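You operate a simulated robot arm through the tools that you are given. There is no shell and no other tool. Be economical: measure what you need, move in short steps, check, and stop when the job is done.

Carry out the task below with a simulated two-armed robot. There is one attempt and no reset: what you move stays moved.

Task
Put the steel plug marked "P" from the top of the grey workbench on the long counter and the steel plug labelled "F" on the top of the cylinder bench. Take the small shackle on the white tray and put it away on the third shelf from the bottom from the top of the steel shelving. Put the small can labelled "C" from the top of the wall bench on the red camera and the small can that says "H" on the top of the grey workbench. Put the white box from the top of the wall bench on the hose bench's lower shelf. Pull the sliding hatch open. Do these in any order. Set down upright: small can, white box.

The check looks at the end state, three seconds after you hand in, the way a careful person would. Anything else that was tipped, shoved, dropped, spilled or broken makes it a failure.

Robot
Two 7-joint arms with two-finger parallel grippers on one trunk, on a base that drives. Base frame: it is fixed to the floor where the robot stands at the start and does not move with it; the origin is under the middle of the robot, x ahead of it, y to its left, z up. Lengths are in mm, angles in rad, forces in N, time in s.
The left shoulder is at the start at [70, 177, 1045], the right one opposite. With the tool pointing down near the work surface each hand reaches from about 300 to 740 mm from the robot's upright axis, wherever it stands, measured 20 degrees to its own side. Places, roughly: hose bench's lower shelf [1000, -1300, 300]; long counter [-1100, 100, 900]; red camera (11x7x3 cm) [200, 2500, 900]; sliding hatch [-1000, -400, 1000]; small can [-250, 2500, 1000]; small shackle (6x7x2 cm) [-900, 1000, 900]; third shelf from the bottom of the steel shelving [-800, -2800, 800]; top of the cylinder bench [1400, 2300, 600]; top of the grey workbench [800, 0, 800]; white box [500, 2500, 1000]. Payload 3.43 kg a hand.
Tool frame (each hand has its own): the origin (TCP) lies between the finger pads and is the grasp point; the fingertips stand 30 mm ahead of it; z points along the fingers, y is the line along which they close. Largest opening 94 mm; finger width 28, thickness 10; the body of the gripper, 50 by 96 mm, starts 55 mm behind the TCP.
Orientation is that of the tool frame in the base frame, as a unit quaternion [w, x, y, z]. With the fingers straight down and closing along the base's y, the tool's x points along the base's -x, its y along +y and its z along -z.

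Tools
- The arms move only by the tool jog_arm. It takes "left_plan", "right_plan" or both (then of equal length, played together; a hand with none holds still); each is a list of rows, each an object of numbers (a shift or turn left out is 0, a gripper value left out holds the last): "jaw": the opening in per cent of the stroke, from 0 (shut) to 100 (fully open); "tx", "ty", "tz": the shift along the base's x, y, z in m; "wx", "wy", "wz": the turn, a rotation vector about the base's x, y, z in rad. In form: [{"jaw": .., "tx": .., "ty": .., "tz": .., "wx": .., "wy": .., "wz": ..}, ...]. A call has 1 to 12 rows; each row shifts and turns the commanded pose from where the row before left it. Each row takes 0.2 s and may step no farther than 50 mm and 0.15 rad from the row before; otherwise, or with a gripper value out of range, the whole call is refused. A pose out of reach is approached as far as the arm can. The call stops where the force on the tool passes 40 N (or 10 N more than at its start, if that is more) or the arm is blocked; 0.2 s more then pass. The fingers move at their own pace (about 153 mm/s each) and stop on an object; they squeeze with about 35 N. The grip force told is the motor's: it shows also when the fingers shut on nothing. Time passes only in rows, and 0.2 s behind the last, so rows that do not move let the fingers close. It gives the time, the measured TCP pose, the force on the tool (base axes), the opening and the grip force at its end, in the units of the frame above (readings bear some noise), with the torque about the TCP (base axes, N m) and any sound that the robot's microphone picked up, and new pictures: "pictures" is both (left out), scene, wrist or none (wrist: the cameras of the hands that moved).
- Cameras (640 x 400 px; columns grow to the right, rows downward): "scene" is now at [71.8, -83.3, 1362.4]; the picture's right is [-0.97, -0.26, 0.00], its down [-0.15, 0.57, -0.81] and it looks along [0.21, -0.78, -0.58] (base axes); focal length 214 px, centre (320, 200). "left" rides on the left gripper at [76, -14, -102] in its tool frame; the picture's right is [0.18, 0.98, 0.00], its down [-0.75, 0.14, -0.64] and it looks along [-0.63, 0.12, 0.77] (tool axes); focal length 243 px, centre (320, 200). "right" rides on the right gripper at [76, 14, -102] in its tool frame; the picture's right is [-0.18, 0.98, 0.00], its down [-0.75, -0.14, -0.64] and it looks along [-0.63, -0.12, 0.77] (tool axes); focal length 243 px, centre (320, 200). There is no depth. A picture from a camera that has moved, and an enlarged one, comes with that camera's place and axes in the base frame and with its lens.
- raise_lower(by): slides the trunk up (or, below 0, down) by that many mm; the arms and the scene camera ride with it, the base frame stays. It gives what a move gives, with no picture.
- roll_base(legs): drives the robot by 1 to 6 legs, each [ahead, turn to the left] in mm and rad, along the robot's own axes; the way and the turn of a leg run together, so that a leg with both is an arc; at most 1500 mm and 3.142 rad a leg. The arms and the cameras ride along, it lands a little off, and it stops where it bumps. It gives what a move gives, and a new picture of the scene camera.
- head_to(pan, tilt): turns the head with the scene camera to pan (to the left, within 1.501 rad either way) and tilt (down, from -0.506 to 1.204), counted from straight ahead of the robot. It gives what a move gives, and a new picture of the scene camera.
- zoom(camera, box): a new picture of the part [left, top, right, bottom] of that camera's present view, enlarged. No time passes.
- sign_off(): hands the job in; it is judged then, once.

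Work in short steps. Places have to be worked out from the pictures, the camera data and where the tool is seen: move nearer, look again, correct. Check each grasp and each placing, and mend what went wrong. You have 196 turns and 260 pictures in all, those below and enlarged ones among them. Open the grippers and draw the arms clear of the work before you hand the job in, unless the task says otherwise; then end with one line.

The tools are called after "Call:" as a command line: name --argument value ..., lists and objects as JSON in quotes. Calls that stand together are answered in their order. jog_arm: Moves the arms, as the interface text tells. Its arguments: {"type":"object","properties":{"left_plan":{"type":"array","items":{"type":"object","properties":{"jaw":{"type":"number"},"tx":{"type":"number"},"ty":{"type":"number"},"tz":{"type":"number"},"wx":{"type":"number"},"wy":{"type":"number"},"wz":{"type":"number"}}}},"right_plan":{"type":"array","items":{"type":"object","properties":{"jaw":{"type":"number"},"tx":{"type":"number"},"ty":{"type":"number"},"tz":{"type":"number"},"wx":{"type":"number"},"wy":{"type":"number"},"wz":{"type":"number"}}}},"pictures":{"type":"string","enum":["both","scene","wrist","none"]}},"required":[]} The other tools are called the same way: raise_lower (by) slides the trunk up or down; roll_base (legs) drives the base; head_to (pan, tilt) turns the head that bears the scene camera; zoom (camera, box) takes an enlarged picture of a part of a camera's view; sign_off () hands the job in.

At the start:

```text
time: 0.0
left_ee_pos: [420.7, -56.4, 1159.3]
left_ee_rot: [0.0, 0.0, 1.0, 0.0]
left_wrist_force: [0.0, -0.5, -0.4]
left_moment: [0.01, -0.02, 0.01]
left_grip_width: 94.2
left_grip_force: 0.1
right_ee_pos: [384.6, -443.2, 1253.9]
right_ee_rot: [0.0, 0.0, 1.0, 0.001]
right_wrist_force: [0.0, 0.1, -0.6]
right_moment: [-0.02, 0.02, -0.04]
right_grip_width: 93.7
right_grip_force: 0.0
trunk travel left (down, up): [-625.0, 215.0]
robot x, y, heading: [-3.5, 1.7, 0.002]
head pan, tilt: [-1.312, 0.625]
```

scene: 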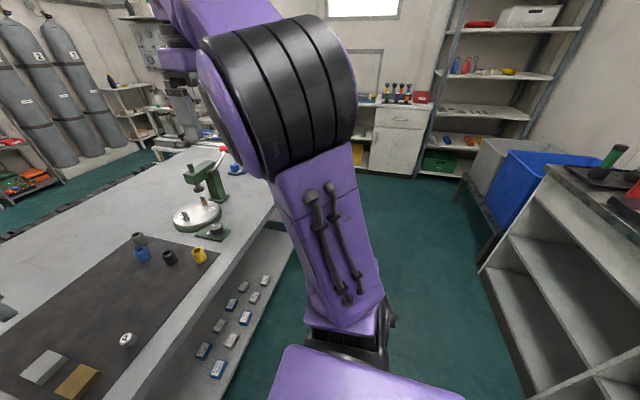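
right: 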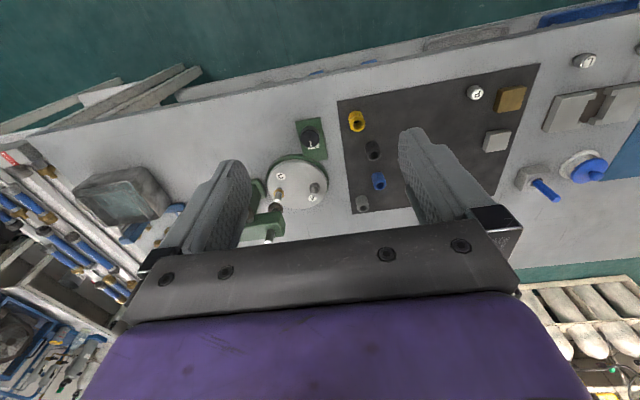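
left: 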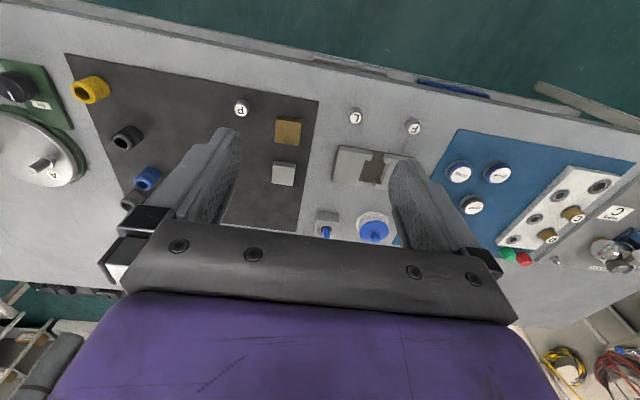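

I'll start with labels on the nearby bench and a look round.

Call:
zoom --camera "left" --box '[200, 60, 520, 260]'

Call:
head_to --pan 0 --tilt 0.6

Call:
head_to --pan 1.3 --tilt 0.4

```text
2.00 times, centred on (360, 160) of left
camera zoom: at [344.2, -70.0, 1260.8], right [-0.18, 0.98, 0.0], down [0.75, 0.14, 0.64], along [0.63, 0.12, -0.77], focal length 485 px, centre (240, 280)
```

zoom: 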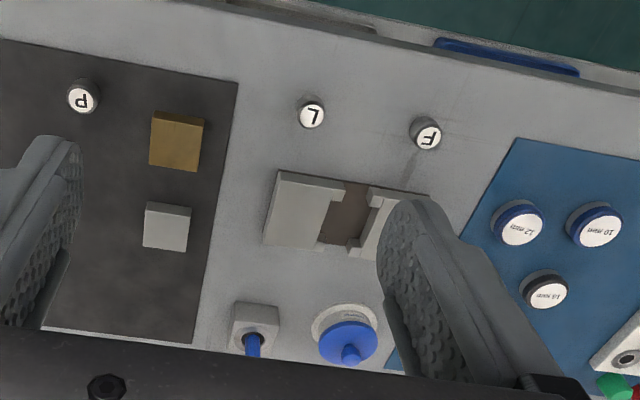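

```text
time: 1.5
left_ee_pos: [421.7, -54.6, 1159.2]
left_ee_rot: [-0.001, -0.001, 1.0, 0.0]
left_wrist_force: [0.4, 0.9, 1.1]
left_moment: [-0.02, -0.02, 0.04]
left_grip_width: 93.9
left_grip_force: 0.1
right_ee_pos: [384.7, -443.8, 1254.1]
right_ee_rot: [0.001, 0.001, 1.0, 0.0]
right_wrist_force: [0.4, 0.5, 0.4]
right_moment: [-0.01, 0.0, 0.01]
right_grip_width: 94.0
right_grip_force: 0.1
trunk travel left (down, up): [-625.0, 215.0]
robot x, y, heading: [3.2, 1.4, 0.003]
head pan, tilt: [0.0, 0.6]
camera scene: at [137.7, 1.3, 1364.5], right [0.0, -1.0, 0.0], down [-0.57, 0.0, -0.82], along [0.82, 0.0, -0.57], focal length 214 px, centre (320, 200)
```

scene: 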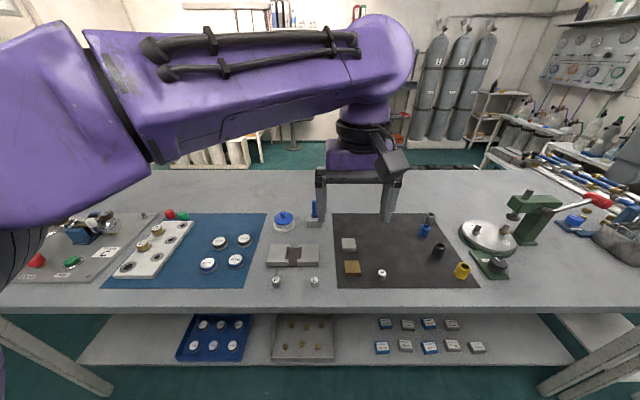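

```text
time: 2.9
left_ee_pos: [420.5, -56.1, 1158.7]
left_ee_rot: [0.0, -0.001, 1.0, 0.0]
left_wrist_force: [-0.7, -0.2, -0.1]
left_moment: [0.03, -0.01, 0.0]
left_grip_width: 93.9
left_grip_force: 0.1
right_ee_pos: [385.3, -442.9, 1253.3]
right_ee_rot: [0.0, 0.0, 1.0, 0.0]
right_wrist_force: [0.2, 0.5, 0.2]
right_moment: [0.05, 0.02, -0.01]
right_grip_width: 94.1
right_grip_force: 0.0
trunk travel left (down, up): [-625.0, 215.0]
robot x, y, heading: [-0.7, 2.2, 0.003]
head pan, tilt: [1.3, 0.4]
camera scene: at [74.2, 90.6, 1382.7], right [0.96, -0.27, 0.0], down [-0.1, -0.37, -0.92], along [0.25, 0.89, -0.39], focal length 214 px, centre (320, 200)
```

scene: 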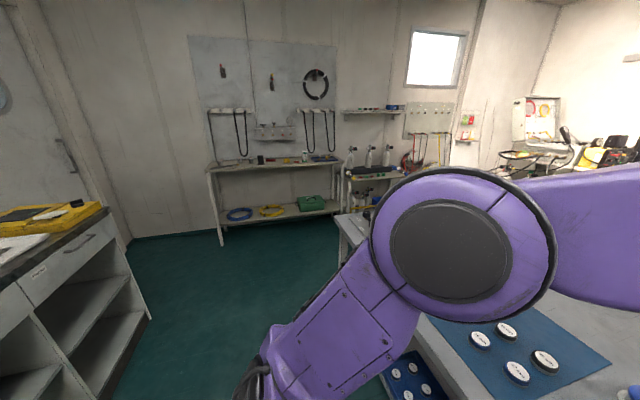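

P and F sit near the front edge with tops at about z 865. I'll bring both hands above them, jaws partly open.

Call:
jog_arm --left_plan '[{"jaw": 60, "tx": 0.0066, "ty": 0.0193, "tz": -0.0233}, {"tx": 0.0066, "ty": 0.0193, "tz": -0.0233}, {"tx": 0.0066, "ty": 0.0193, "tz": -0.0233}, {"tx": 0.0066, "ty": 0.0193, "tz": -0.0233}, {"tx": 0.0066, "ty": 0.0193, "tz": -0.0233}, {"tx": 0.0066, "ty": 0.0193, "tz": -0.0233}, {"tx": 0.0066, "ty": 0.0193, "tz": -0.0233}, {"tx": 0.0066, "ty": 0.0193, "tz": -0.0233}, {"tx": 0.0066, "ty": 0.0193, "tz": -0.0233}]' --right_plan '[{"jaw": 60, "tx": 0.0128, "ty": 0.0306, "tz": -0.0338}, {"tx": 0.0128, "ty": 0.0306, "tz": -0.0338}, {"tx": 0.0128, "ty": 0.0306, "tz": -0.0338}, {"tx": 0.0128, "ty": 0.0306, "tz": -0.0338}, {"tx": 0.0128, "ty": 0.0306, "tz": -0.0338}, {"tx": 0.0128, "ty": 0.0306, "tz": -0.0338}, {"tx": 0.0128, "ty": 0.0306, "tz": -0.0338}, {"tx": 0.0128, "ty": 0.0306, "tz": -0.0338}, {"tx": 0.0128, "ty": 0.0306, "tz": -0.0338}]' --pictures "wrist"

```text
time: 4.9
left_ee_pos: [479.9, 118.6, 947.7]
left_ee_rot: [-0.001, 0.0, 1.0, 0.0]
left_wrist_force: [0.0, -0.9, -0.2]
left_moment: [-0.02, 0.01, 0.03]
left_grip_width: 56.4
left_grip_force: 0.1
right_ee_pos: [521.0, -176.3, 955.8]
right_ee_rot: [-0.002, 0.0, 1.0, 0.0]
right_wrist_force: [1.3, 1.0, 0.1]
right_moment: [-0.01, 0.05, 0.0]
right_grip_width: 56.3
right_grip_force: 0.1
right hand out of reach, approached as far as the arm can: row 3, 4
trunk travel left (down, up): [-625.0, 215.0]
robot x, y, heading: [4.0, 2.7, -0.003]
head pan, tilt: [1.3, 0.4]
camera right: at [446.3, -161.1, 1057.2], right [0.18, 0.98, 0.0], down [0.75, -0.14, 0.64], along [0.63, -0.12, -0.77], focal length 243 px, centre (320, 200)
camera left: at [405.9, 105.0, 1049.8], right [-0.18, 0.98, 0.0], down [0.75, 0.14, 0.64], along [0.63, 0.12, -0.77], focal length 243 px, centre (320, 200)
```

right: 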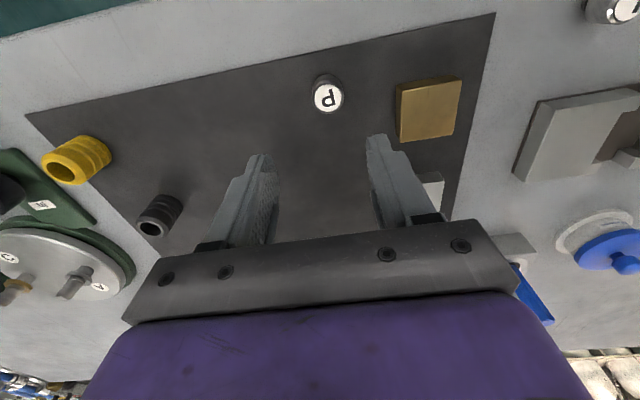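
left: 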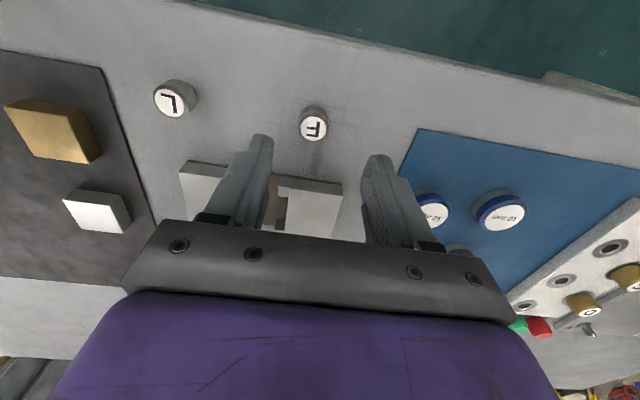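

P at about (503,-167), F at (480,115), tops near 874. I'll align and lower to TCP z about 884, then close.

Call:
jog_arm --left_plan '[{"ty": -0.003}, {"tz": -0.03}, {"tz": -0.02}, {"tz": -0.013}, {"jaw": 0}, {}, {}]' --right_plan '[{"tx": -0.018, "ty": 0.009}, {"tz": -0.03}, {"tz": -0.022}, {"tz": -0.018}, {"jaw": 0}, {}, {}]' --pictures "wrist"

```text
time: 6.5
left_ee_pos: [479.9, 115.1, 886.2]
left_ee_rot: [0.001, 0.0, 1.0, 0.0]
left_wrist_force: [1.0, 0.4, 3.7]
left_moment: [0.04, -0.03, 0.0]
left_grip_width: 21.3
left_grip_force: 34.7
right_ee_pos: [512.3, -183.1, 897.7]
right_ee_rot: [-0.001, -0.002, 1.0, 0.0]
right_wrist_force: [0.2, -0.2, 0.1]
right_moment: [0.03, 0.02, 0.01]
right_grip_width: 27.6
right_grip_force: 35.3
right hand out of reach, approached as far as the arm can: row 3, 4
trunk travel left (down, up): [-625.0, 215.0]
robot x, y, heading: [1.1, 1.2, -0.001]
head pan, tilt: [1.3, 0.4]
camera right: at [436.5, -168.1, 999.9], right [0.18, 0.98, 0.0], down [0.76, -0.14, 0.64], along [0.63, -0.11, -0.77], focal length 243 px, centre (320, 200)
camera left: at [404.2, 101.3, 987.9], right [-0.18, 0.98, 0.0], down [0.75, 0.14, 0.64], along [0.63, 0.12, -0.77], focal length 243 px, centre (320, 200)
```

right: 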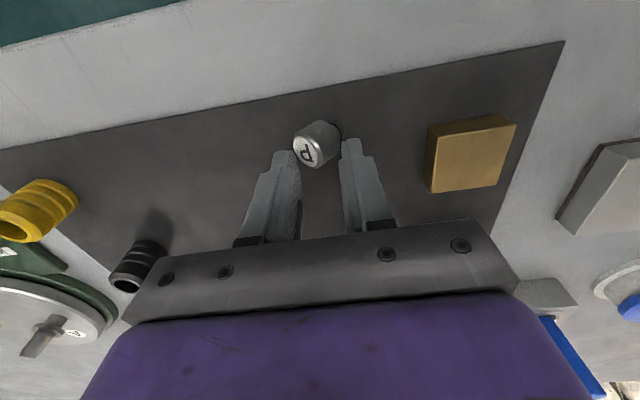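
left: 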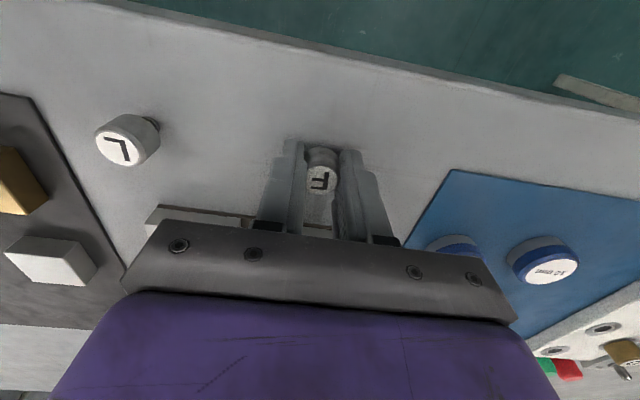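

F is held (21 mm). The right hand fell short and P looks tilted between its tips; I'll lift F, open the right hand and step up to look.

Call:
jog_arm --left_plan '[{"tz": 0.03}, {"tz": 0.04}, {"tz": 0.04}, {"ty": 0.04, "tz": 0.02}, {"ty": 0.04, "tz": 0.02}]' --right_plan '[{"jaw": 60}, {}, {"tz": 0.03}, {"tz": 0.03}, {}]' --pictures "wrist"

```text
time: 7.7
left_ee_pos: [480.7, 195.0, 1036.6]
left_ee_rot: [0.0, 0.001, 1.0, 0.0]
left_wrist_force: [-0.3, -0.3, -0.2]
left_moment: [-0.01, 0.0, -0.02]
left_grip_width: 21.2
left_grip_force: 35.3
right_ee_pos: [512.9, -182.3, 957.8]
right_ee_rot: [0.0, 0.0, 1.0, -0.001]
right_wrist_force: [0.2, 0.0, -0.5]
right_moment: [-0.02, 0.03, -0.01]
right_grip_width: 56.1
right_grip_force: 0.0
trunk travel left (down, up): [-625.0, 215.0]
robot x, y, heading: [-1.5, -2.2, -0.003]
head pan, tilt: [1.3, 0.4]
camera right: at [436.7, -166.6, 1060.0], right [0.18, 0.98, 0.0], down [0.75, -0.14, 0.64], along [0.63, -0.12, -0.77], focal length 243 px, centre (320, 200)
camera left: at [403.9, 181.5, 1137.8], right [-0.18, 0.98, 0.0], down [0.75, 0.14, 0.64], along [0.63, 0.12, -0.77], focal length 243 px, centre (320, 200)
```

right: 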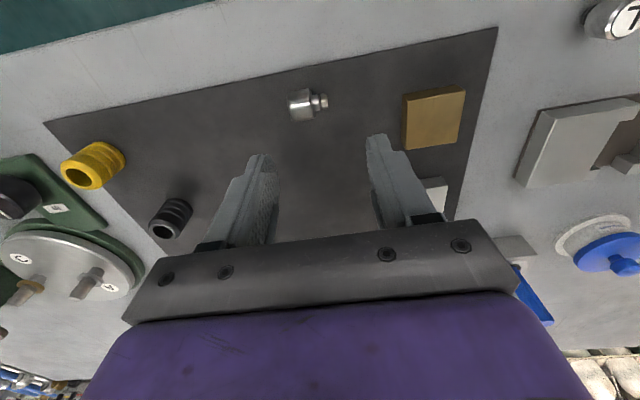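
left: 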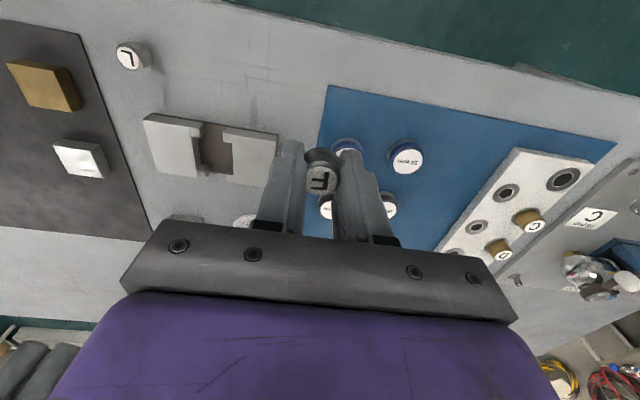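

P has toppled onto its side (it isn't one of the upright items). Let me see it enlarged to choose the grip.

Call:
zoom --camera "right" --box '[240, 60, 400, 160]'

```text
4.00 times, centred on (320, 110) of right
camera zoom: at [436.7, -166.6, 1060.0], right [0.18, 0.98, 0.0], down [0.75, -0.14, 0.64], along [0.63, -0.12, -0.77], focal length 970 px, centre (320, 560)
```

zoom: 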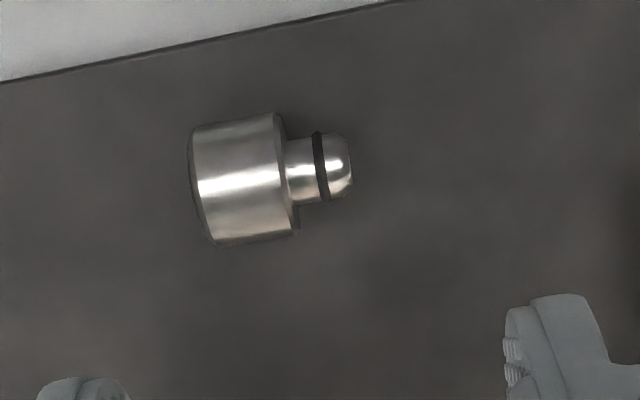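

Call:
zoom --camera "left" --box '[240, 120, 400, 220]'

```text
4.00 times, centred on (320, 170) of left
camera zoom: at [403.9, 181.5, 1137.8], right [-0.18, 0.98, 0.0], down [0.75, 0.14, 0.64], along [0.63, 0.12, -0.77], focal length 970 px, centre (320, 320)
```

zoom: 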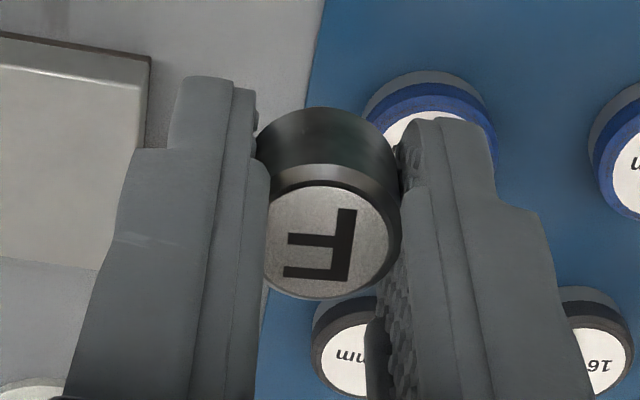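

F is held well enough. For P I'll turn the right wrist 90° so the fingers close across the plug's head.

Call:
jog_arm --right_plan '[{"wz": 0.15}, {"wz": 0.15}, {"wz": 0.15}, {"wz": 0.15}, {"wz": 0.15}, {"wz": 0.15}, {"wz": 0.15}, {"wz": 0.15}, {"wz": 0.15}, {"wz": 0.15, "tx": -0.008, "ty": -0.006}, {"tx": -0.008, "ty": -0.006}]' --pictures "wrist"

```text
time: 10.1
left_ee_pos: [479.9, 193.7, 1035.9]
left_ee_rot: [0.0, -0.001, 1.0, 0.0]
left_wrist_force: [0.8, 0.8, -1.4]
left_moment: [0.01, 0.04, -0.04]
left_grip_width: 21.4
left_grip_force: 35.3
right_ee_pos: [495.2, -195.7, 959.6]
right_ee_rot: [0.0, -0.682, 0.732, 0.0]
right_wrist_force: [-0.3, -0.5, -0.2]
right_moment: [0.05, 0.01, -0.01]
right_grip_width: 56.5
right_grip_force: 0.0
trunk travel left (down, up): [-625.0, 215.0]
robot x, y, heading: [-6.3, -0.7, 0.0]
head pan, tilt: [1.3, 0.4]
camera right: at [476.3, -268.8, 1060.0], right [-0.97, 0.25, 0.0], down [0.19, 0.74, 0.64], along [0.16, 0.62, -0.77], focal length 243 px, centre (320, 200)
```

right: 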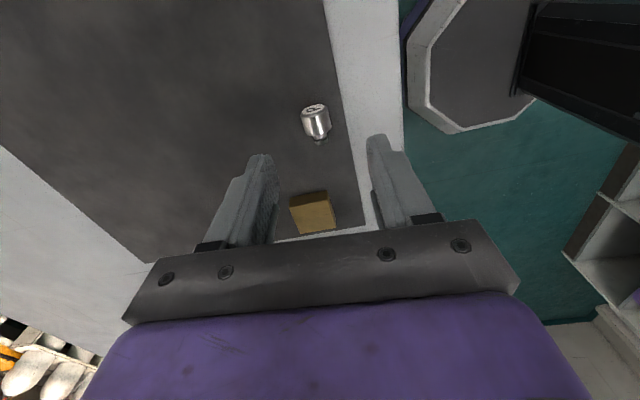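

The rotation reached cleanly; head centre at about (501,-192). I'll centre, descend and close.

Call:
jog_arm --right_plan '[{"tx": 0.005, "ty": 0.003, "tz": -0.02}, {"tz": -0.03}, {"tz": -0.017}, {"tz": -0.01}, {"jaw": 0}, {}, {}]' --pictures "wrist"

```text
time: 11.7
left_ee_pos: [478.3, 193.6, 1036.8]
left_ee_rot: [0.002, 0.001, 1.0, -0.001]
left_wrist_force: [-0.1, -1.3, 0.3]
left_moment: [-0.02, -0.01, 0.02]
left_grip_width: 21.6
left_grip_force: 35.0
right_ee_pos: [498.7, -190.6, 882.2]
right_ee_rot: [0.002, -0.681, 0.732, -0.002]
right_wrist_force: [-4.2, -3.0, 18.6]
right_moment: [-0.21, 0.4, -0.04]
right_grip_width: 20.9
right_grip_force: 35.4
trunk travel left (down, up): [-625.0, 215.0]
robot x, y, heading: [-3.1, 1.1, -0.002]
head pan, tilt: [1.3, 0.4]
camera right: at [479.7, -265.1, 984.2], right [-0.97, 0.25, 0.0], down [0.19, 0.74, 0.64], along [0.17, 0.62, -0.77], focal length 243 px, centre (320, 200)
```

right: 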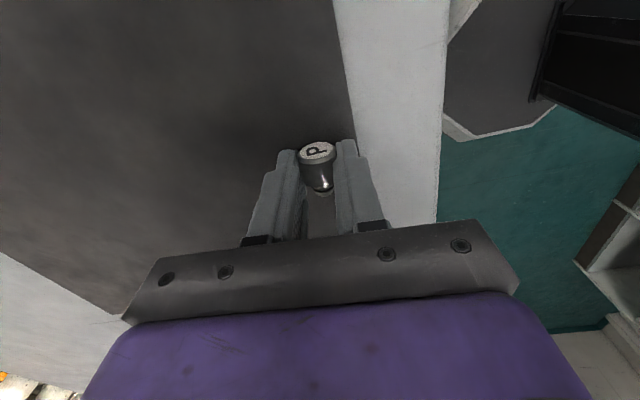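

P is held (21 mm dia). Lift it and turn the robot toward the long counter.

Call:
jog_arm --right_plan '[{"tz": 0.04}, {"tz": 0.04}, {"tz": 0.04}, {"tz": 0.04}]' --pictures "wrist"

Call:
roll_base --legs '[[0, 3.14]]'

Call:
head_to --pan 0 --tilt 0.45

```text
time: 12.7
left_ee_pos: [478.4, 194.0, 1035.1]
left_ee_rot: [0.002, 0.0, 1.0, 0.001]
left_wrist_force: [0.5, 0.8, -0.4]
left_moment: [0.01, -0.01, 0.02]
left_grip_width: 21.4
left_grip_force: 35.6
right_ee_pos: [500.2, -190.7, 1040.5]
right_ee_rot: [0.0, -0.681, 0.732, 0.0]
right_wrist_force: [0.9, -0.8, -0.6]
right_moment: [0.0, 0.02, 0.01]
right_grip_width: 21.0
right_grip_force: 35.4
trunk travel left (down, up): [-625.0, 215.0]
robot x, y, heading: [0.3, 1.9, -0.001]
head pan, tilt: [1.3, 0.4]
camera right: at [480.6, -265.3, 1142.9], right [-0.97, 0.25, 0.0], down [0.19, 0.74, 0.64], along [0.16, 0.62, -0.77], focal length 243 px, centre (320, 200)
```

right: 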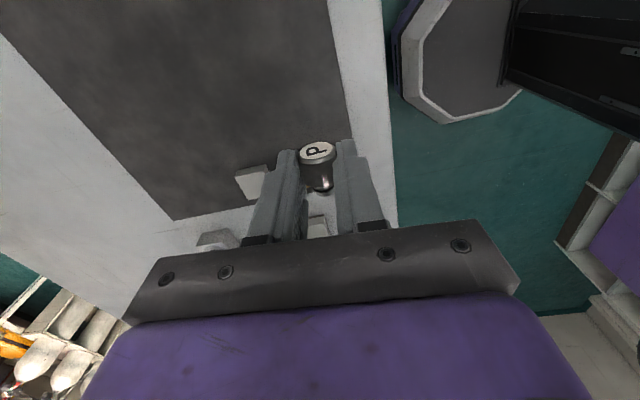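

```text
time: 20.5
left_ee_pos: [-482.3, -188.9, 1037.0]
left_ee_rot: [0.0, 1.0, -0.004, 0.0]
left_wrist_force: [0.5, -0.8, 0.2]
left_moment: [0.03, 0.0, 0.0]
left_grip_width: 21.3
left_grip_force: 35.2
right_ee_pos: [-499.0, 196.3, 1039.8]
right_ee_rot: [0.0, 0.735, 0.678, 0.001]
right_wrist_force: [-0.4, -0.2, 0.1]
right_moment: [-0.01, 0.0, -0.03]
right_grip_width: 21.4
right_grip_force: 35.2
trunk travel left (down, up): [-625.0, 215.0]
robot x, y, heading: [0.1, -0.5, 3.135]
head pan, tilt: [1.3, 0.4]
camera scene: at [-76.7, -86.7, 1382.7], right [-0.96, 0.28, 0.0], down [0.11, 0.37, -0.92], along [-0.25, -0.89, -0.39], focal length 214 px, centre (320, 200)
```

scene: 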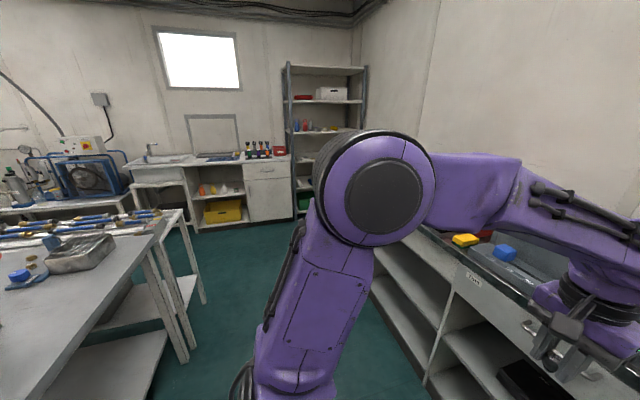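

```text
time: 21.9
left_ee_pos: [-482.1, -189.3, 1037.0]
left_ee_rot: [0.0, 1.0, -0.004, 0.0]
left_wrist_force: [-0.2, 0.0, 0.1]
left_moment: [0.02, -0.04, 0.0]
left_grip_width: 21.1
left_grip_force: 34.7
right_ee_pos: [-498.9, 196.7, 1041.3]
right_ee_rot: [0.0, 0.735, 0.678, 0.0]
right_wrist_force: [0.8, 0.4, -0.6]
right_moment: [-0.02, -0.03, -0.02]
right_grip_width: 21.3
right_grip_force: 34.8
trunk travel left (down, up): [-625.0, 215.0]
robot x, y, heading: [-1.3, 0.1, 3.13]
head pan, tilt: [0.0, 0.45]
camera scene: at [-143.0, 3.1, 1378.0], right [0.01, 1.0, 0.0], down [0.44, 0.0, -0.9], along [-0.9, 0.01, -0.44], focal length 214 px, centre (320, 200)
```

scene: 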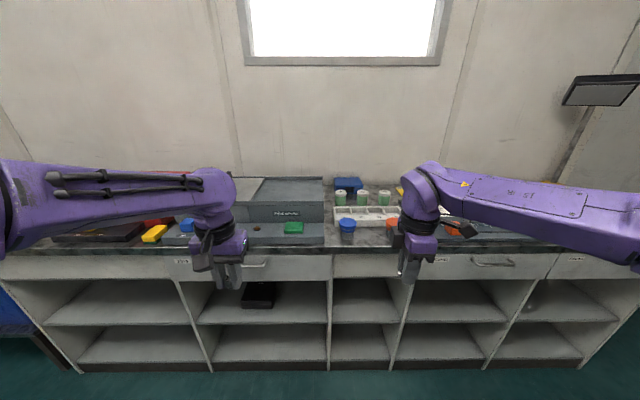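

Call:
zoom --camera "scene" --box '[130, 150, 330, 275]'

Call:
zoom --camera "scene" --box '[310, 150, 640, 356]'

```text
3.20 times, centred on (230, 212) of scene
camera zoom: at [-143.0, 3.1, 1378.0], right [0.01, 1.0, 0.0], down [0.44, 0.0, -0.9], along [-0.9, 0.01, -0.44], focal length 686 px, centre (608, 160)
```

zoom: 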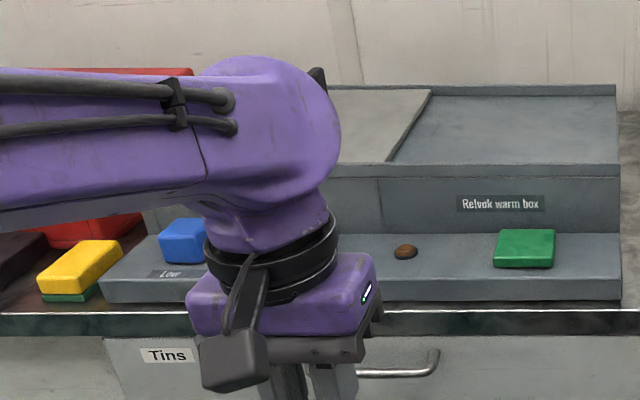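

```text
1.94 times, centred on (475, 253) of scene
camera zoom: at [-143.0, 3.1, 1378.0], right [0.01, 1.0, 0.0], down [0.44, 0.0, -0.9], along [-0.9, 0.01, -0.44], focal length 416 px, centre (19, 97)
```

zoom: 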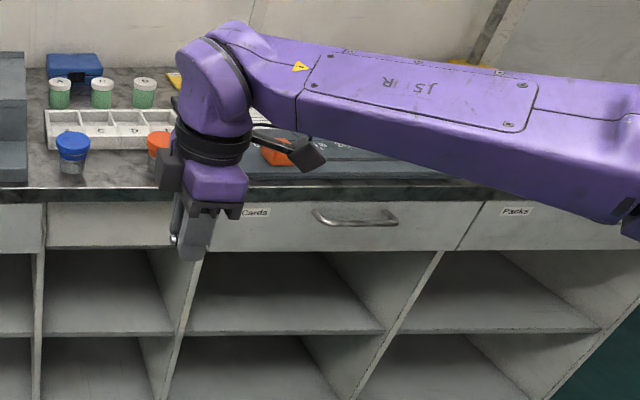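

Raising both hands before moving nearer, then tilting the head for a better look.

Call:
jog_arm --left_plan '[{"tz": 0.045}, {"tz": 0.045}, {"tz": 0.045}, {"tz": 0.045, "ty": -0.03}, {"ty": -0.045}]' --right_plan '[{"tz": 0.045}, {"tz": 0.045}, {"tz": 0.045}, {"ty": 0.045}, {"ty": 0.045}]' --pictures "none"

Call:
roll_base --legs '[[250, 0]]'

Call:
head_to --pan 0.35 --tilt 0.75

```text
refused: row 4 steps farther than a row can; nothing moved
```

```text
time: 23.8
left_ee_pos: [-729.2, -188.4, 1036.2]
left_ee_rot: [0.0, 1.0, -0.004, 0.001]
left_wrist_force: [0.2, 0.2, 0.5]
left_moment: [-0.01, 0.03, 0.01]
left_grip_width: 21.4
left_grip_force: 34.8
right_ee_pos: [-745.8, 199.2, 1040.8]
right_ee_rot: [0.0, 0.735, 0.678, 0.0]
right_wrist_force: [0.0, 0.4, -0.1]
right_moment: [0.01, 0.0, -0.01]
right_grip_width: 21.3
right_grip_force: 35.4
trunk travel left (down, up): [-625.0, 215.0]
robot x, y, heading: [-246.5, 3.9, 3.139]
head pan, tilt: [0.0, 0.45]
camera scene: at [-390.3, 5.3, 1378.1], right [0.01, 1.0, 0.0], down [0.44, 0.0, -0.9], along [-0.9, 0.01, -0.44], focal length 214 px, centre (320, 200)
```

scene: 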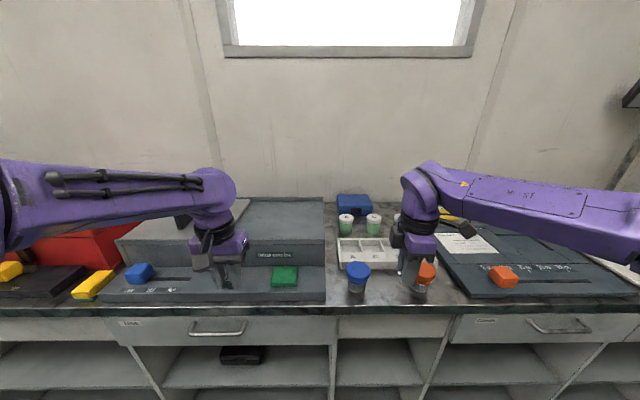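

```text
time: 24.6
left_ee_pos: [-729.1, -187.6, 1036.3]
left_ee_rot: [0.0, 1.0, -0.004, 0.0]
left_wrist_force: [-0.1, -0.3, -1.5]
left_moment: [0.01, -0.01, 0.0]
left_grip_width: 21.3
left_grip_force: 35.3
right_ee_pos: [-746.7, 198.2, 1042.1]
right_ee_rot: [0.0, 0.735, 0.678, 0.0]
right_wrist_force: [0.2, 1.5, -0.3]
right_moment: [0.02, 0.01, 0.01]
right_grip_width: 21.3
right_grip_force: 34.4
trunk travel left (down, up): [-625.0, 215.0]
robot x, y, heading: [-250.5, 0.9, 3.133]
head pan, tilt: [0.351, 0.75]
camera scene: at [-376.5, -23.2, 1351.7], right [-0.33, 0.94, 0.0], down [0.64, 0.23, -0.73], along [-0.69, -0.25, -0.68], focal length 214 px, centre (320, 200)
```

scene: 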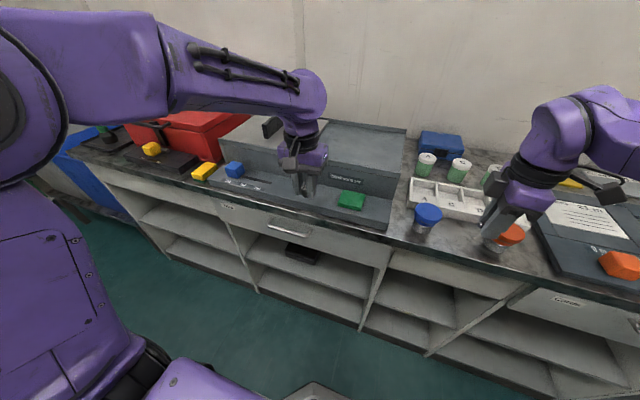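

Call:
head_to --pan -0.5 --tilt 0.75

Call:
zoom --camera "left" --box '[0, 0, 640, 400]'

Call:
zoom --camera "right" --box '[0, 0, 640, 400]'

```text
time: 25.8
left_ee_pos: [-727.5, -187.3, 1035.9]
left_ee_rot: [0.0, 1.0, -0.005, 0.001]
left_wrist_force: [-0.4, -0.5, -0.3]
left_moment: [-0.01, -0.01, 0.01]
left_grip_width: 21.3
left_grip_force: 35.0
right_ee_pos: [-746.6, 198.3, 1040.9]
right_ee_rot: [-0.001, 0.735, 0.678, 0.0]
right_wrist_force: [-0.2, 0.5, 0.1]
right_moment: [0.01, 0.04, -0.01]
right_grip_width: 21.2
right_grip_force: 35.1
trunk travel left (down, up): [-625.0, 215.0]
robot x, y, heading: [-245.4, 4.1, 3.134]
head pan, tilt: [-0.499, 0.75]
camera scene: at [-371.1, 44.7, 1351.6], right [0.49, 0.87, 0.0], down [0.6, -0.33, -0.73], along [-0.64, 0.36, -0.68], focal length 214 px, centre (320, 200)
```

scene: 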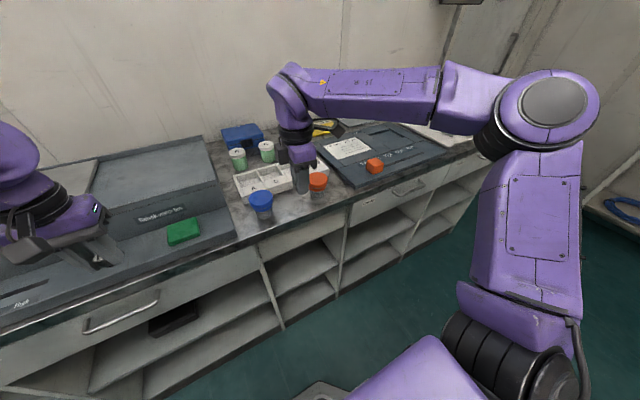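

```text
1.00 times, centred on (320, 200) of left
camera zoom: at [-652.8, -174.1, 1137.9], right [0.18, -0.98, 0.0], down [-0.75, -0.13, 0.64], along [-0.63, -0.11, -0.77], focal length 243 px, centre (320, 200)
```

zoom: 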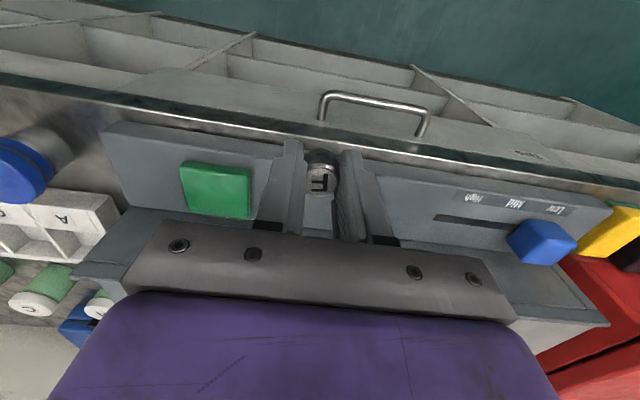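

```text
1.00 times, centred on (320, 200) of right
camera zoom: at [-725.0, 273.4, 1142.2], right [0.97, -0.26, 0.0], down [-0.2, -0.74, 0.64], along [-0.17, -0.62, -0.77], focal length 243 px, centre (320, 200)
```

zoom: 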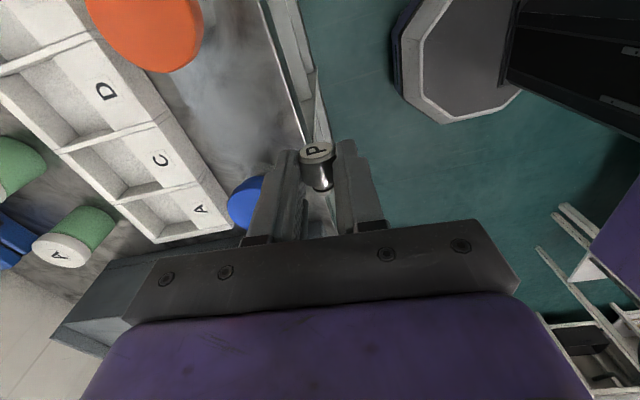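

There's a clear gap on the counter between the blue and orange cups at about (-808, 203). I'll move P over it and lower part way, then check.

Call:
jog_arm --right_plan '[{"tx": -0.03, "ty": 0.003}, {"tx": -0.032, "ty": 0.002}, {"tz": -0.04}, {"tz": -0.04}, {"tz": -0.02}]' --pictures "both"

```text
time: 26.9
left_ee_pos: [-728.4, -188.4, 1035.9]
left_ee_rot: [0.0, 1.0, -0.005, 0.0]
left_wrist_force: [0.6, -0.5, -0.8]
left_moment: [-0.03, -0.04, 0.03]
left_grip_width: 21.5
left_grip_force: 34.5
right_ee_pos: [-808.5, 202.7, 941.1]
right_ee_rot: [0.0, 0.735, 0.678, -0.001]
right_wrist_force: [-0.3, 0.8, 0.2]
right_moment: [0.02, 0.0, 0.02]
right_grip_width: 21.3
right_grip_force: 35.1
trunk travel left (down, up): [-625.0, 215.0]
robot x, y, heading: [-245.4, 2.5, 3.127]
head pan, tilt: [-0.499, 0.75]
camera scene: at [-371.0, 44.9, 1351.6], right [0.49, 0.87, 0.0], down [0.6, -0.33, -0.73], along [-0.64, 0.36, -0.68], focal length 214 px, centre (320, 200)
camera right: at [-787.6, 278.8, 1042.3], right [0.96, -0.26, 0.0], down [-0.2, -0.74, 0.64], along [-0.17, -0.62, -0.77], focal length 243 px, centre (320, 200)
```

scene: 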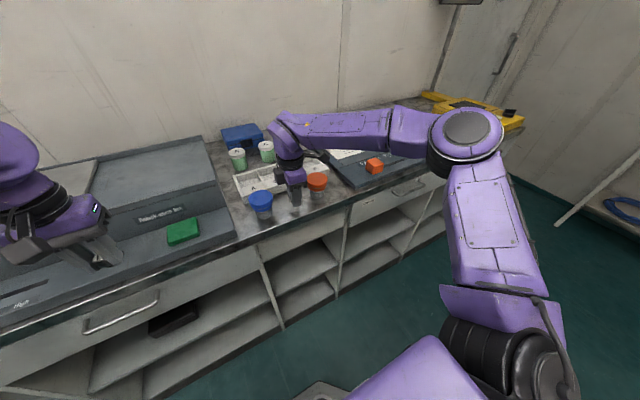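
right: 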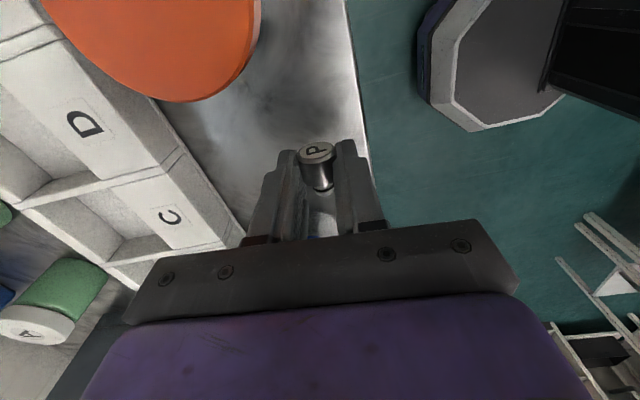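

Shift 14 mm further in from the edge and lower until contact.

Call:
jog_arm --right_plan '[{"tx": -0.014}, {"tz": -0.015}, {"tz": -0.01}, {"tz": -0.008}, {"tz": -0.006}, {"tz": -0.005}, {"tz": -0.005}, {"tz": -0.005}]' --pictures "wrist"

```text
time: 28.2
left_ee_pos: [-726.1, -186.7, 1037.9]
left_ee_rot: [0.0, 1.0, -0.005, -0.001]
left_wrist_force: [-0.6, 0.5, -0.2]
left_moment: [0.02, -0.02, -0.01]
left_grip_width: 21.3
left_grip_force: 35.4
right_ee_pos: [-821.9, 203.9, 910.1]
right_ee_rot: [-0.003, 0.735, 0.678, -0.009]
right_wrist_force: [8.0, 0.0, 15.4]
right_moment: [0.16, -0.54, -0.2]
right_grip_width: 21.2
right_grip_force: 34.9
trunk travel left (down, up): [-625.0, 215.0]
robot x, y, heading: [-246.9, 0.5, 3.129]
head pan, tilt: [-0.499, 0.75]
stopped in row 6 (right hand): the force on the tool passed its limit (the readings are from after the stop); the commanded pose is now the measured one
camera right: at [-799.3, 279.2, 1010.8], right [0.96, -0.26, -0.02], down [-0.19, -0.74, 0.65], along [-0.18, -0.62, -0.76], focal length 243 px, centre (320, 200)
```

right: 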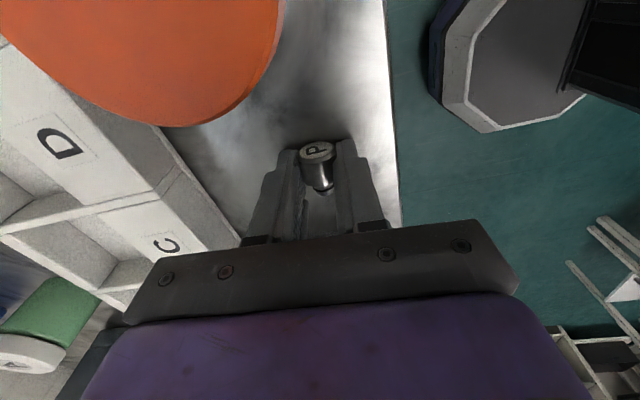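

Contact at TCP z 910 (counter at about 879). Release and lift.

Call:
jog_arm --right_plan '[{"tz": 0.001, "jaw": 38}, {}, {}, {"tz": 0.03}, {"tz": 0.04}, {"tz": 0.05}, {"tz": 0.05}]' --pictures "wrist"

```text
time: 29.8
left_ee_pos: [-728.2, -187.1, 1035.0]
left_ee_rot: [-0.001, 1.0, -0.005, -0.001]
left_wrist_force: [-0.2, 0.1, 0.2]
left_moment: [-0.03, 0.03, 0.01]
left_grip_width: 21.4
left_grip_force: 35.3
right_ee_pos: [-822.0, 202.6, 1079.0]
right_ee_rot: [-0.004, 0.735, 0.678, -0.005]
right_wrist_force: [0.1, -0.7, -0.1]
right_moment: [0.0, 0.01, 0.01]
right_grip_width: 35.7
right_grip_force: 0.0
trunk travel left (down, up): [-625.0, 215.0]
robot x, y, heading: [-247.5, 4.6, 3.134]
head pan, tilt: [-0.499, 0.75]
camera right: at [-800.6, 278.7, 1179.0], right [0.96, -0.26, -0.01], down [-0.19, -0.74, 0.65], along [-0.18, -0.62, -0.76], focal length 243 px, centre (320, 200)
```

right: 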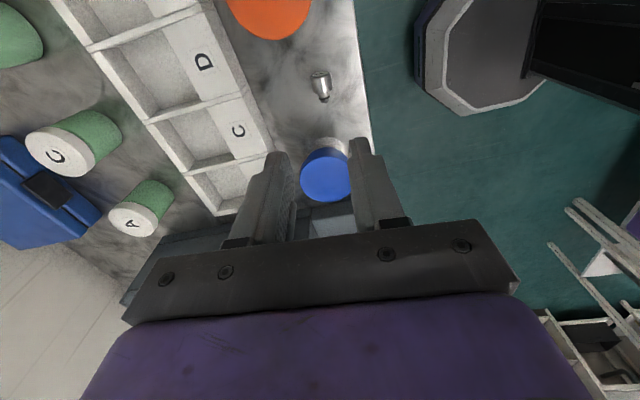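

P is on the counter. Now the hatch: raise the left hand for a view down on the warm box.

Call:
jog_arm --left_plan '[{"tz": 0.045}, {"tz": 0.045}, {"tz": 0.045}, {"tz": 0.045}, {"ty": -0.045}, {"ty": -0.045}, {"ty": -0.045, "tx": 0.02}]' --right_plan '[{"tz": 0.03, "tx": 0.03}, {"tz": 0.03, "tx": 0.03}, {"tx": 0.04}, {"tx": 0.04}, {}, {}, {}]' --pictures "none"

Call:
zoom --camera "left" --box '[0, 0, 640, 400]'

Call:
head_to --pan 0.5 --tilt 0.6

```text
time: 31.4
left_ee_pos: [-708.7, -328.6, 1215.3]
left_ee_rot: [-0.003, 1.0, -0.005, -0.001]
left_wrist_force: [-0.3, -1.1, -0.3]
left_moment: [0.05, 0.01, -0.03]
left_grip_width: 21.6
left_grip_force: 34.8
right_ee_pos: [-683.8, 198.8, 1139.4]
right_ee_rot: [-0.006, 0.735, 0.678, -0.005]
right_wrist_force: [-0.7, -1.0, 0.5]
right_moment: [0.05, 0.03, 0.02]
right_grip_width: 35.6
right_grip_force: 0.0
trunk travel left (down, up): [-625.0, 215.0]
robot x, y, heading: [-249.8, -0.1, 3.137]
head pan, tilt: [-0.499, 0.75]
```

```text
1.00 times, centred on (320, 200) of left
camera zoom: at [-631.1, -316.0, 1316.9], right [0.18, -0.98, -0.01], down [-0.75, -0.14, 0.64], along [-0.63, -0.11, -0.77], focal length 243 px, centre (320, 200)
```

zoom: 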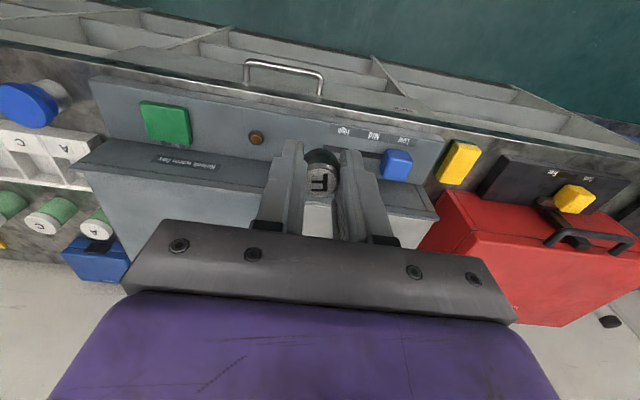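

```text
time: 32.7
left_ee_pos: [-710.2, -322.3, 1216.3]
left_ee_rot: [0.001, 1.0, -0.004, 0.0]
left_wrist_force: [-0.5, 1.0, -0.4]
left_moment: [0.0, 0.02, -0.04]
left_grip_width: 21.4
left_grip_force: 35.2
right_ee_pos: [-686.3, 204.8, 1138.7]
right_ee_rot: [-0.003, 0.735, 0.678, -0.006]
right_wrist_force: [0.1, 0.1, -0.4]
right_moment: [0.01, 0.01, 0.02]
right_grip_width: 35.8
right_grip_force: 0.0
trunk travel left (down, up): [-625.0, 215.0]
robot x, y, heading: [-245.1, -2.1, 3.132]
head pan, tilt: [0.499, 0.6]
camera scene: at [-376.7, -36.8, 1364.5], right [-0.47, 0.88, 0.0], down [0.5, 0.27, -0.82], along [-0.73, -0.39, -0.57], focal length 214 px, centre (320, 200)
```

scene: 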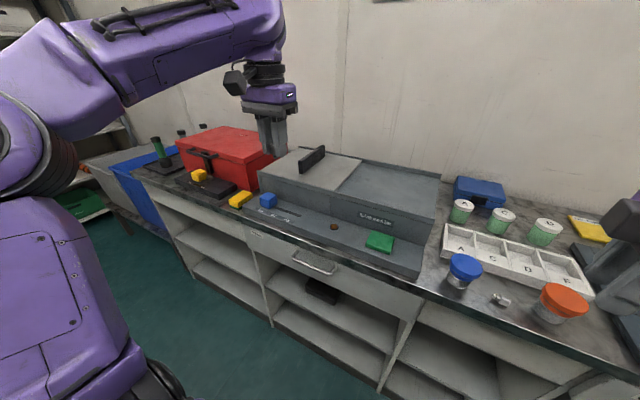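

Call:
zoom --camera "scene" --box '[230, 110, 470, 260]'

```text
2.67 times, centred on (350, 185) of scene
camera zoom: at [-376.7, -36.8, 1364.5], right [-0.47, 0.88, 0.0], down [0.5, 0.27, -0.82], along [-0.73, -0.39, -0.57], focal length 572 px, centre (240, 240)
```

zoom: 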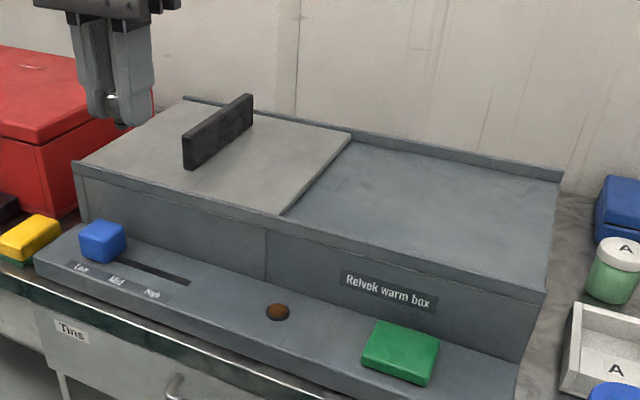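

The hatch is a light panel on rails with an upright handle; it slides along the box. I'll do it later with a free left hand. First carry F to the cylinder bench: back off and turn toward +y, then look.

Call:
roll_base --legs '[[-250, 0], [0, -1.57], [900, 0]]'

Call:
head_to --pan -0.6 --tilt 0.45

Call:
head_to --pan 0.2 --tilt 0.35

```text
time: 42.6
left_ee_pos: [-320.8, 1346.2, 1216.2]
left_ee_rot: [0.001, -0.706, 0.709, 0.0]
left_wrist_force: [-0.9, -0.1, -0.6]
left_moment: [0.0, 0.0, -0.02]
left_grip_width: 20.9
left_grip_force: 35.4
right_ee_pos: [206.8, 1324.8, 1137.8]
right_ee_rot: [-0.007, 0.999, -0.039, -0.003]
right_wrist_force: [0.0, 0.8, 0.1]
right_moment: [0.01, 0.0, 0.0]
right_grip_width: 35.7
right_grip_force: 0.1
trunk travel left (down, up): [-625.0, 215.0]
robot x, y, heading: [6.8, 888.0, 1.564]
head pan, tilt: [0.499, 0.6]
camera scene: at [-36.2, 1015.5, 1364.5], right [0.88, 0.47, 0.0], down [0.27, -0.5, -0.82], along [-0.39, 0.73, -0.57], focal length 214 px, centre (320, 200)
```

scene: 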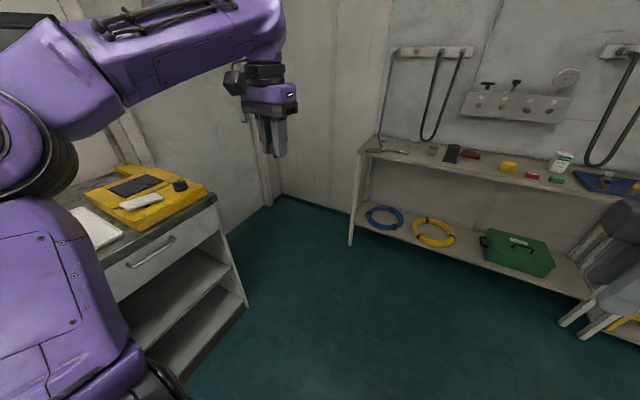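

```text
time: 43.9
left_ee_pos: [-320.5, 1346.0, 1215.5]
left_ee_rot: [0.0, -0.705, 0.71, 0.0]
left_wrist_force: [-1.0, 0.5, -1.7]
left_moment: [-0.01, 0.04, 0.02]
left_grip_width: 21.4
left_grip_force: 34.8
right_ee_pos: [206.3, 1324.2, 1137.6]
right_ee_rot: [-0.007, 0.999, -0.038, -0.003]
right_wrist_force: [-0.4, 0.7, -0.1]
right_moment: [0.0, 0.01, -0.01]
right_grip_width: 35.7
right_grip_force: 0.1
trunk travel left (down, up): [-625.0, 215.0]
robot x, y, heading: [7.8, 888.5, 1.565]
head pan, tilt: [-0.6, 0.45]
camera scene: at [57.9, 1013.4, 1378.0], right [0.82, -0.57, 0.0], down [-0.25, -0.36, -0.9], along [0.51, 0.74, -0.44], focal length 214 px, centre (320, 200)
```

scene: 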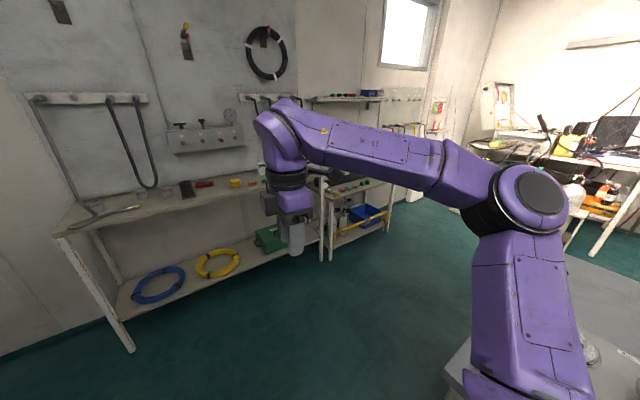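

```text
time: 45.1
left_ee_pos: [-321.9, 1346.6, 1216.2]
left_ee_rot: [0.001, -0.705, 0.709, 0.0]
left_wrist_force: [-1.0, 0.6, -0.6]
left_moment: [0.01, -0.01, -0.04]
left_grip_width: 21.2
left_grip_force: 35.0
right_ee_pos: [206.7, 1324.0, 1138.9]
right_ee_rot: [-0.007, 0.999, -0.038, -0.002]
right_wrist_force: [0.4, -0.8, 0.5]
right_moment: [0.01, -0.01, -0.02]
right_grip_width: 35.8
right_grip_force: 0.1
trunk travel left (down, up): [-625.0, 215.0]
robot x, y, heading: [4.8, 887.4, 1.568]
head pan, tilt: [0.201, 0.351]
camera scene: at [-12.3, 1029.1, 1387.2], right [0.98, 0.19, 0.0], down [0.07, -0.34, -0.94], along [-0.18, 0.92, -0.34], focal length 214 px, centre (320, 200)
```

scene: 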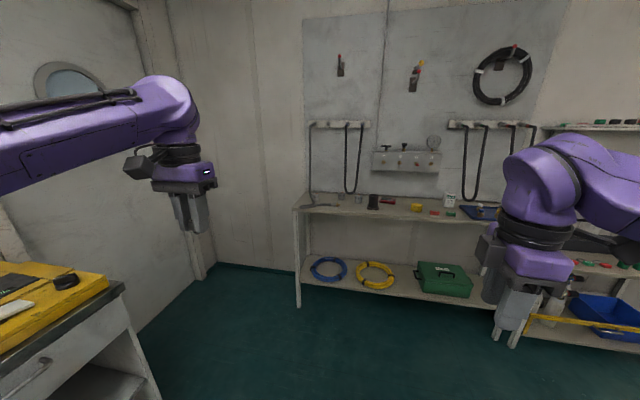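

Driving around to the front of the cylinder bench, keeping clear of the grey bench.

Call:
roll_base --legs '[[560, 0], [0, -1.57], [1150, 0]]'

Call:
head_to --pan 0.7 --tilt 0.6

```text
time: 57.5
left_ee_pos: [1619.8, 1795.4, 1216.4]
left_ee_rot: [0.001, -0.008, 1.0, 0.001]
left_wrist_force: [-0.4, -0.6, 0.3]
left_moment: [0.02, 0.02, 0.0]
left_grip_width: 21.3
left_grip_force: 35.2
right_ee_pos: [1607.6, 1267.4, 1138.3]
right_ee_rot: [0.006, -0.688, 0.726, -0.004]
right_wrist_force: [0.3, -0.4, 0.6]
right_moment: [0.02, 0.02, -0.01]
right_grip_width: 35.6
right_grip_force: 0.1
trunk travel left (down, up): [-625.0, 215.0]
robot x, y, heading: [1164.5, 1457.3, 0.016]
head pan, tilt: [0.201, 0.351]
camera scene: at [1306.5, 1480.9, 1387.3], right [0.22, -0.98, 0.0], down [-0.34, -0.07, -0.94], along [0.92, 0.2, -0.34], focal length 214 px, centre (320, 200)
```

scene: 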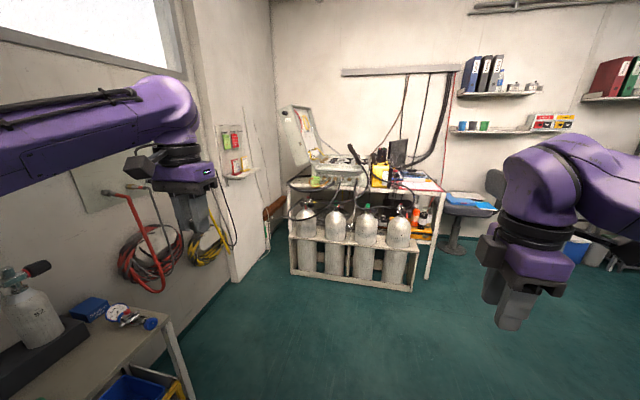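

```text
time: 58.5
left_ee_pos: [1618.3, 1795.9, 1215.6]
left_ee_rot: [0.0, -0.008, 1.0, 0.0]
left_wrist_force: [0.6, 0.7, -1.3]
left_moment: [0.02, 0.02, 0.0]
left_grip_width: 21.7
left_grip_force: 34.8
right_ee_pos: [1609.5, 1267.3, 1138.2]
right_ee_rot: [0.007, -0.688, 0.726, -0.003]
right_wrist_force: [-0.1, -1.1, 0.0]
right_moment: [-0.01, -0.03, 0.01]
right_grip_width: 35.8
right_grip_force: 0.0
trunk travel left (down, up): [-625.0, 215.0]
robot x, y, heading: [1166.7, 1458.1, 0.02]
head pan, tilt: [0.7, 0.6]
camera scene: at [1282.3, 1518.8, 1364.5], right [0.66, -0.75, 0.0], down [-0.43, -0.37, -0.83], along [0.62, 0.54, -0.56], focal length 214 px, centre (320, 200)
```

scene: 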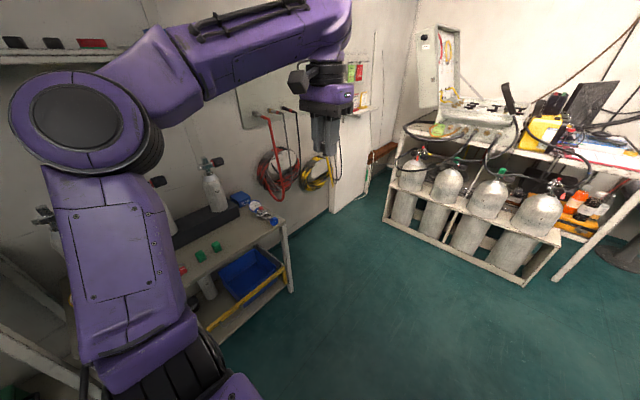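

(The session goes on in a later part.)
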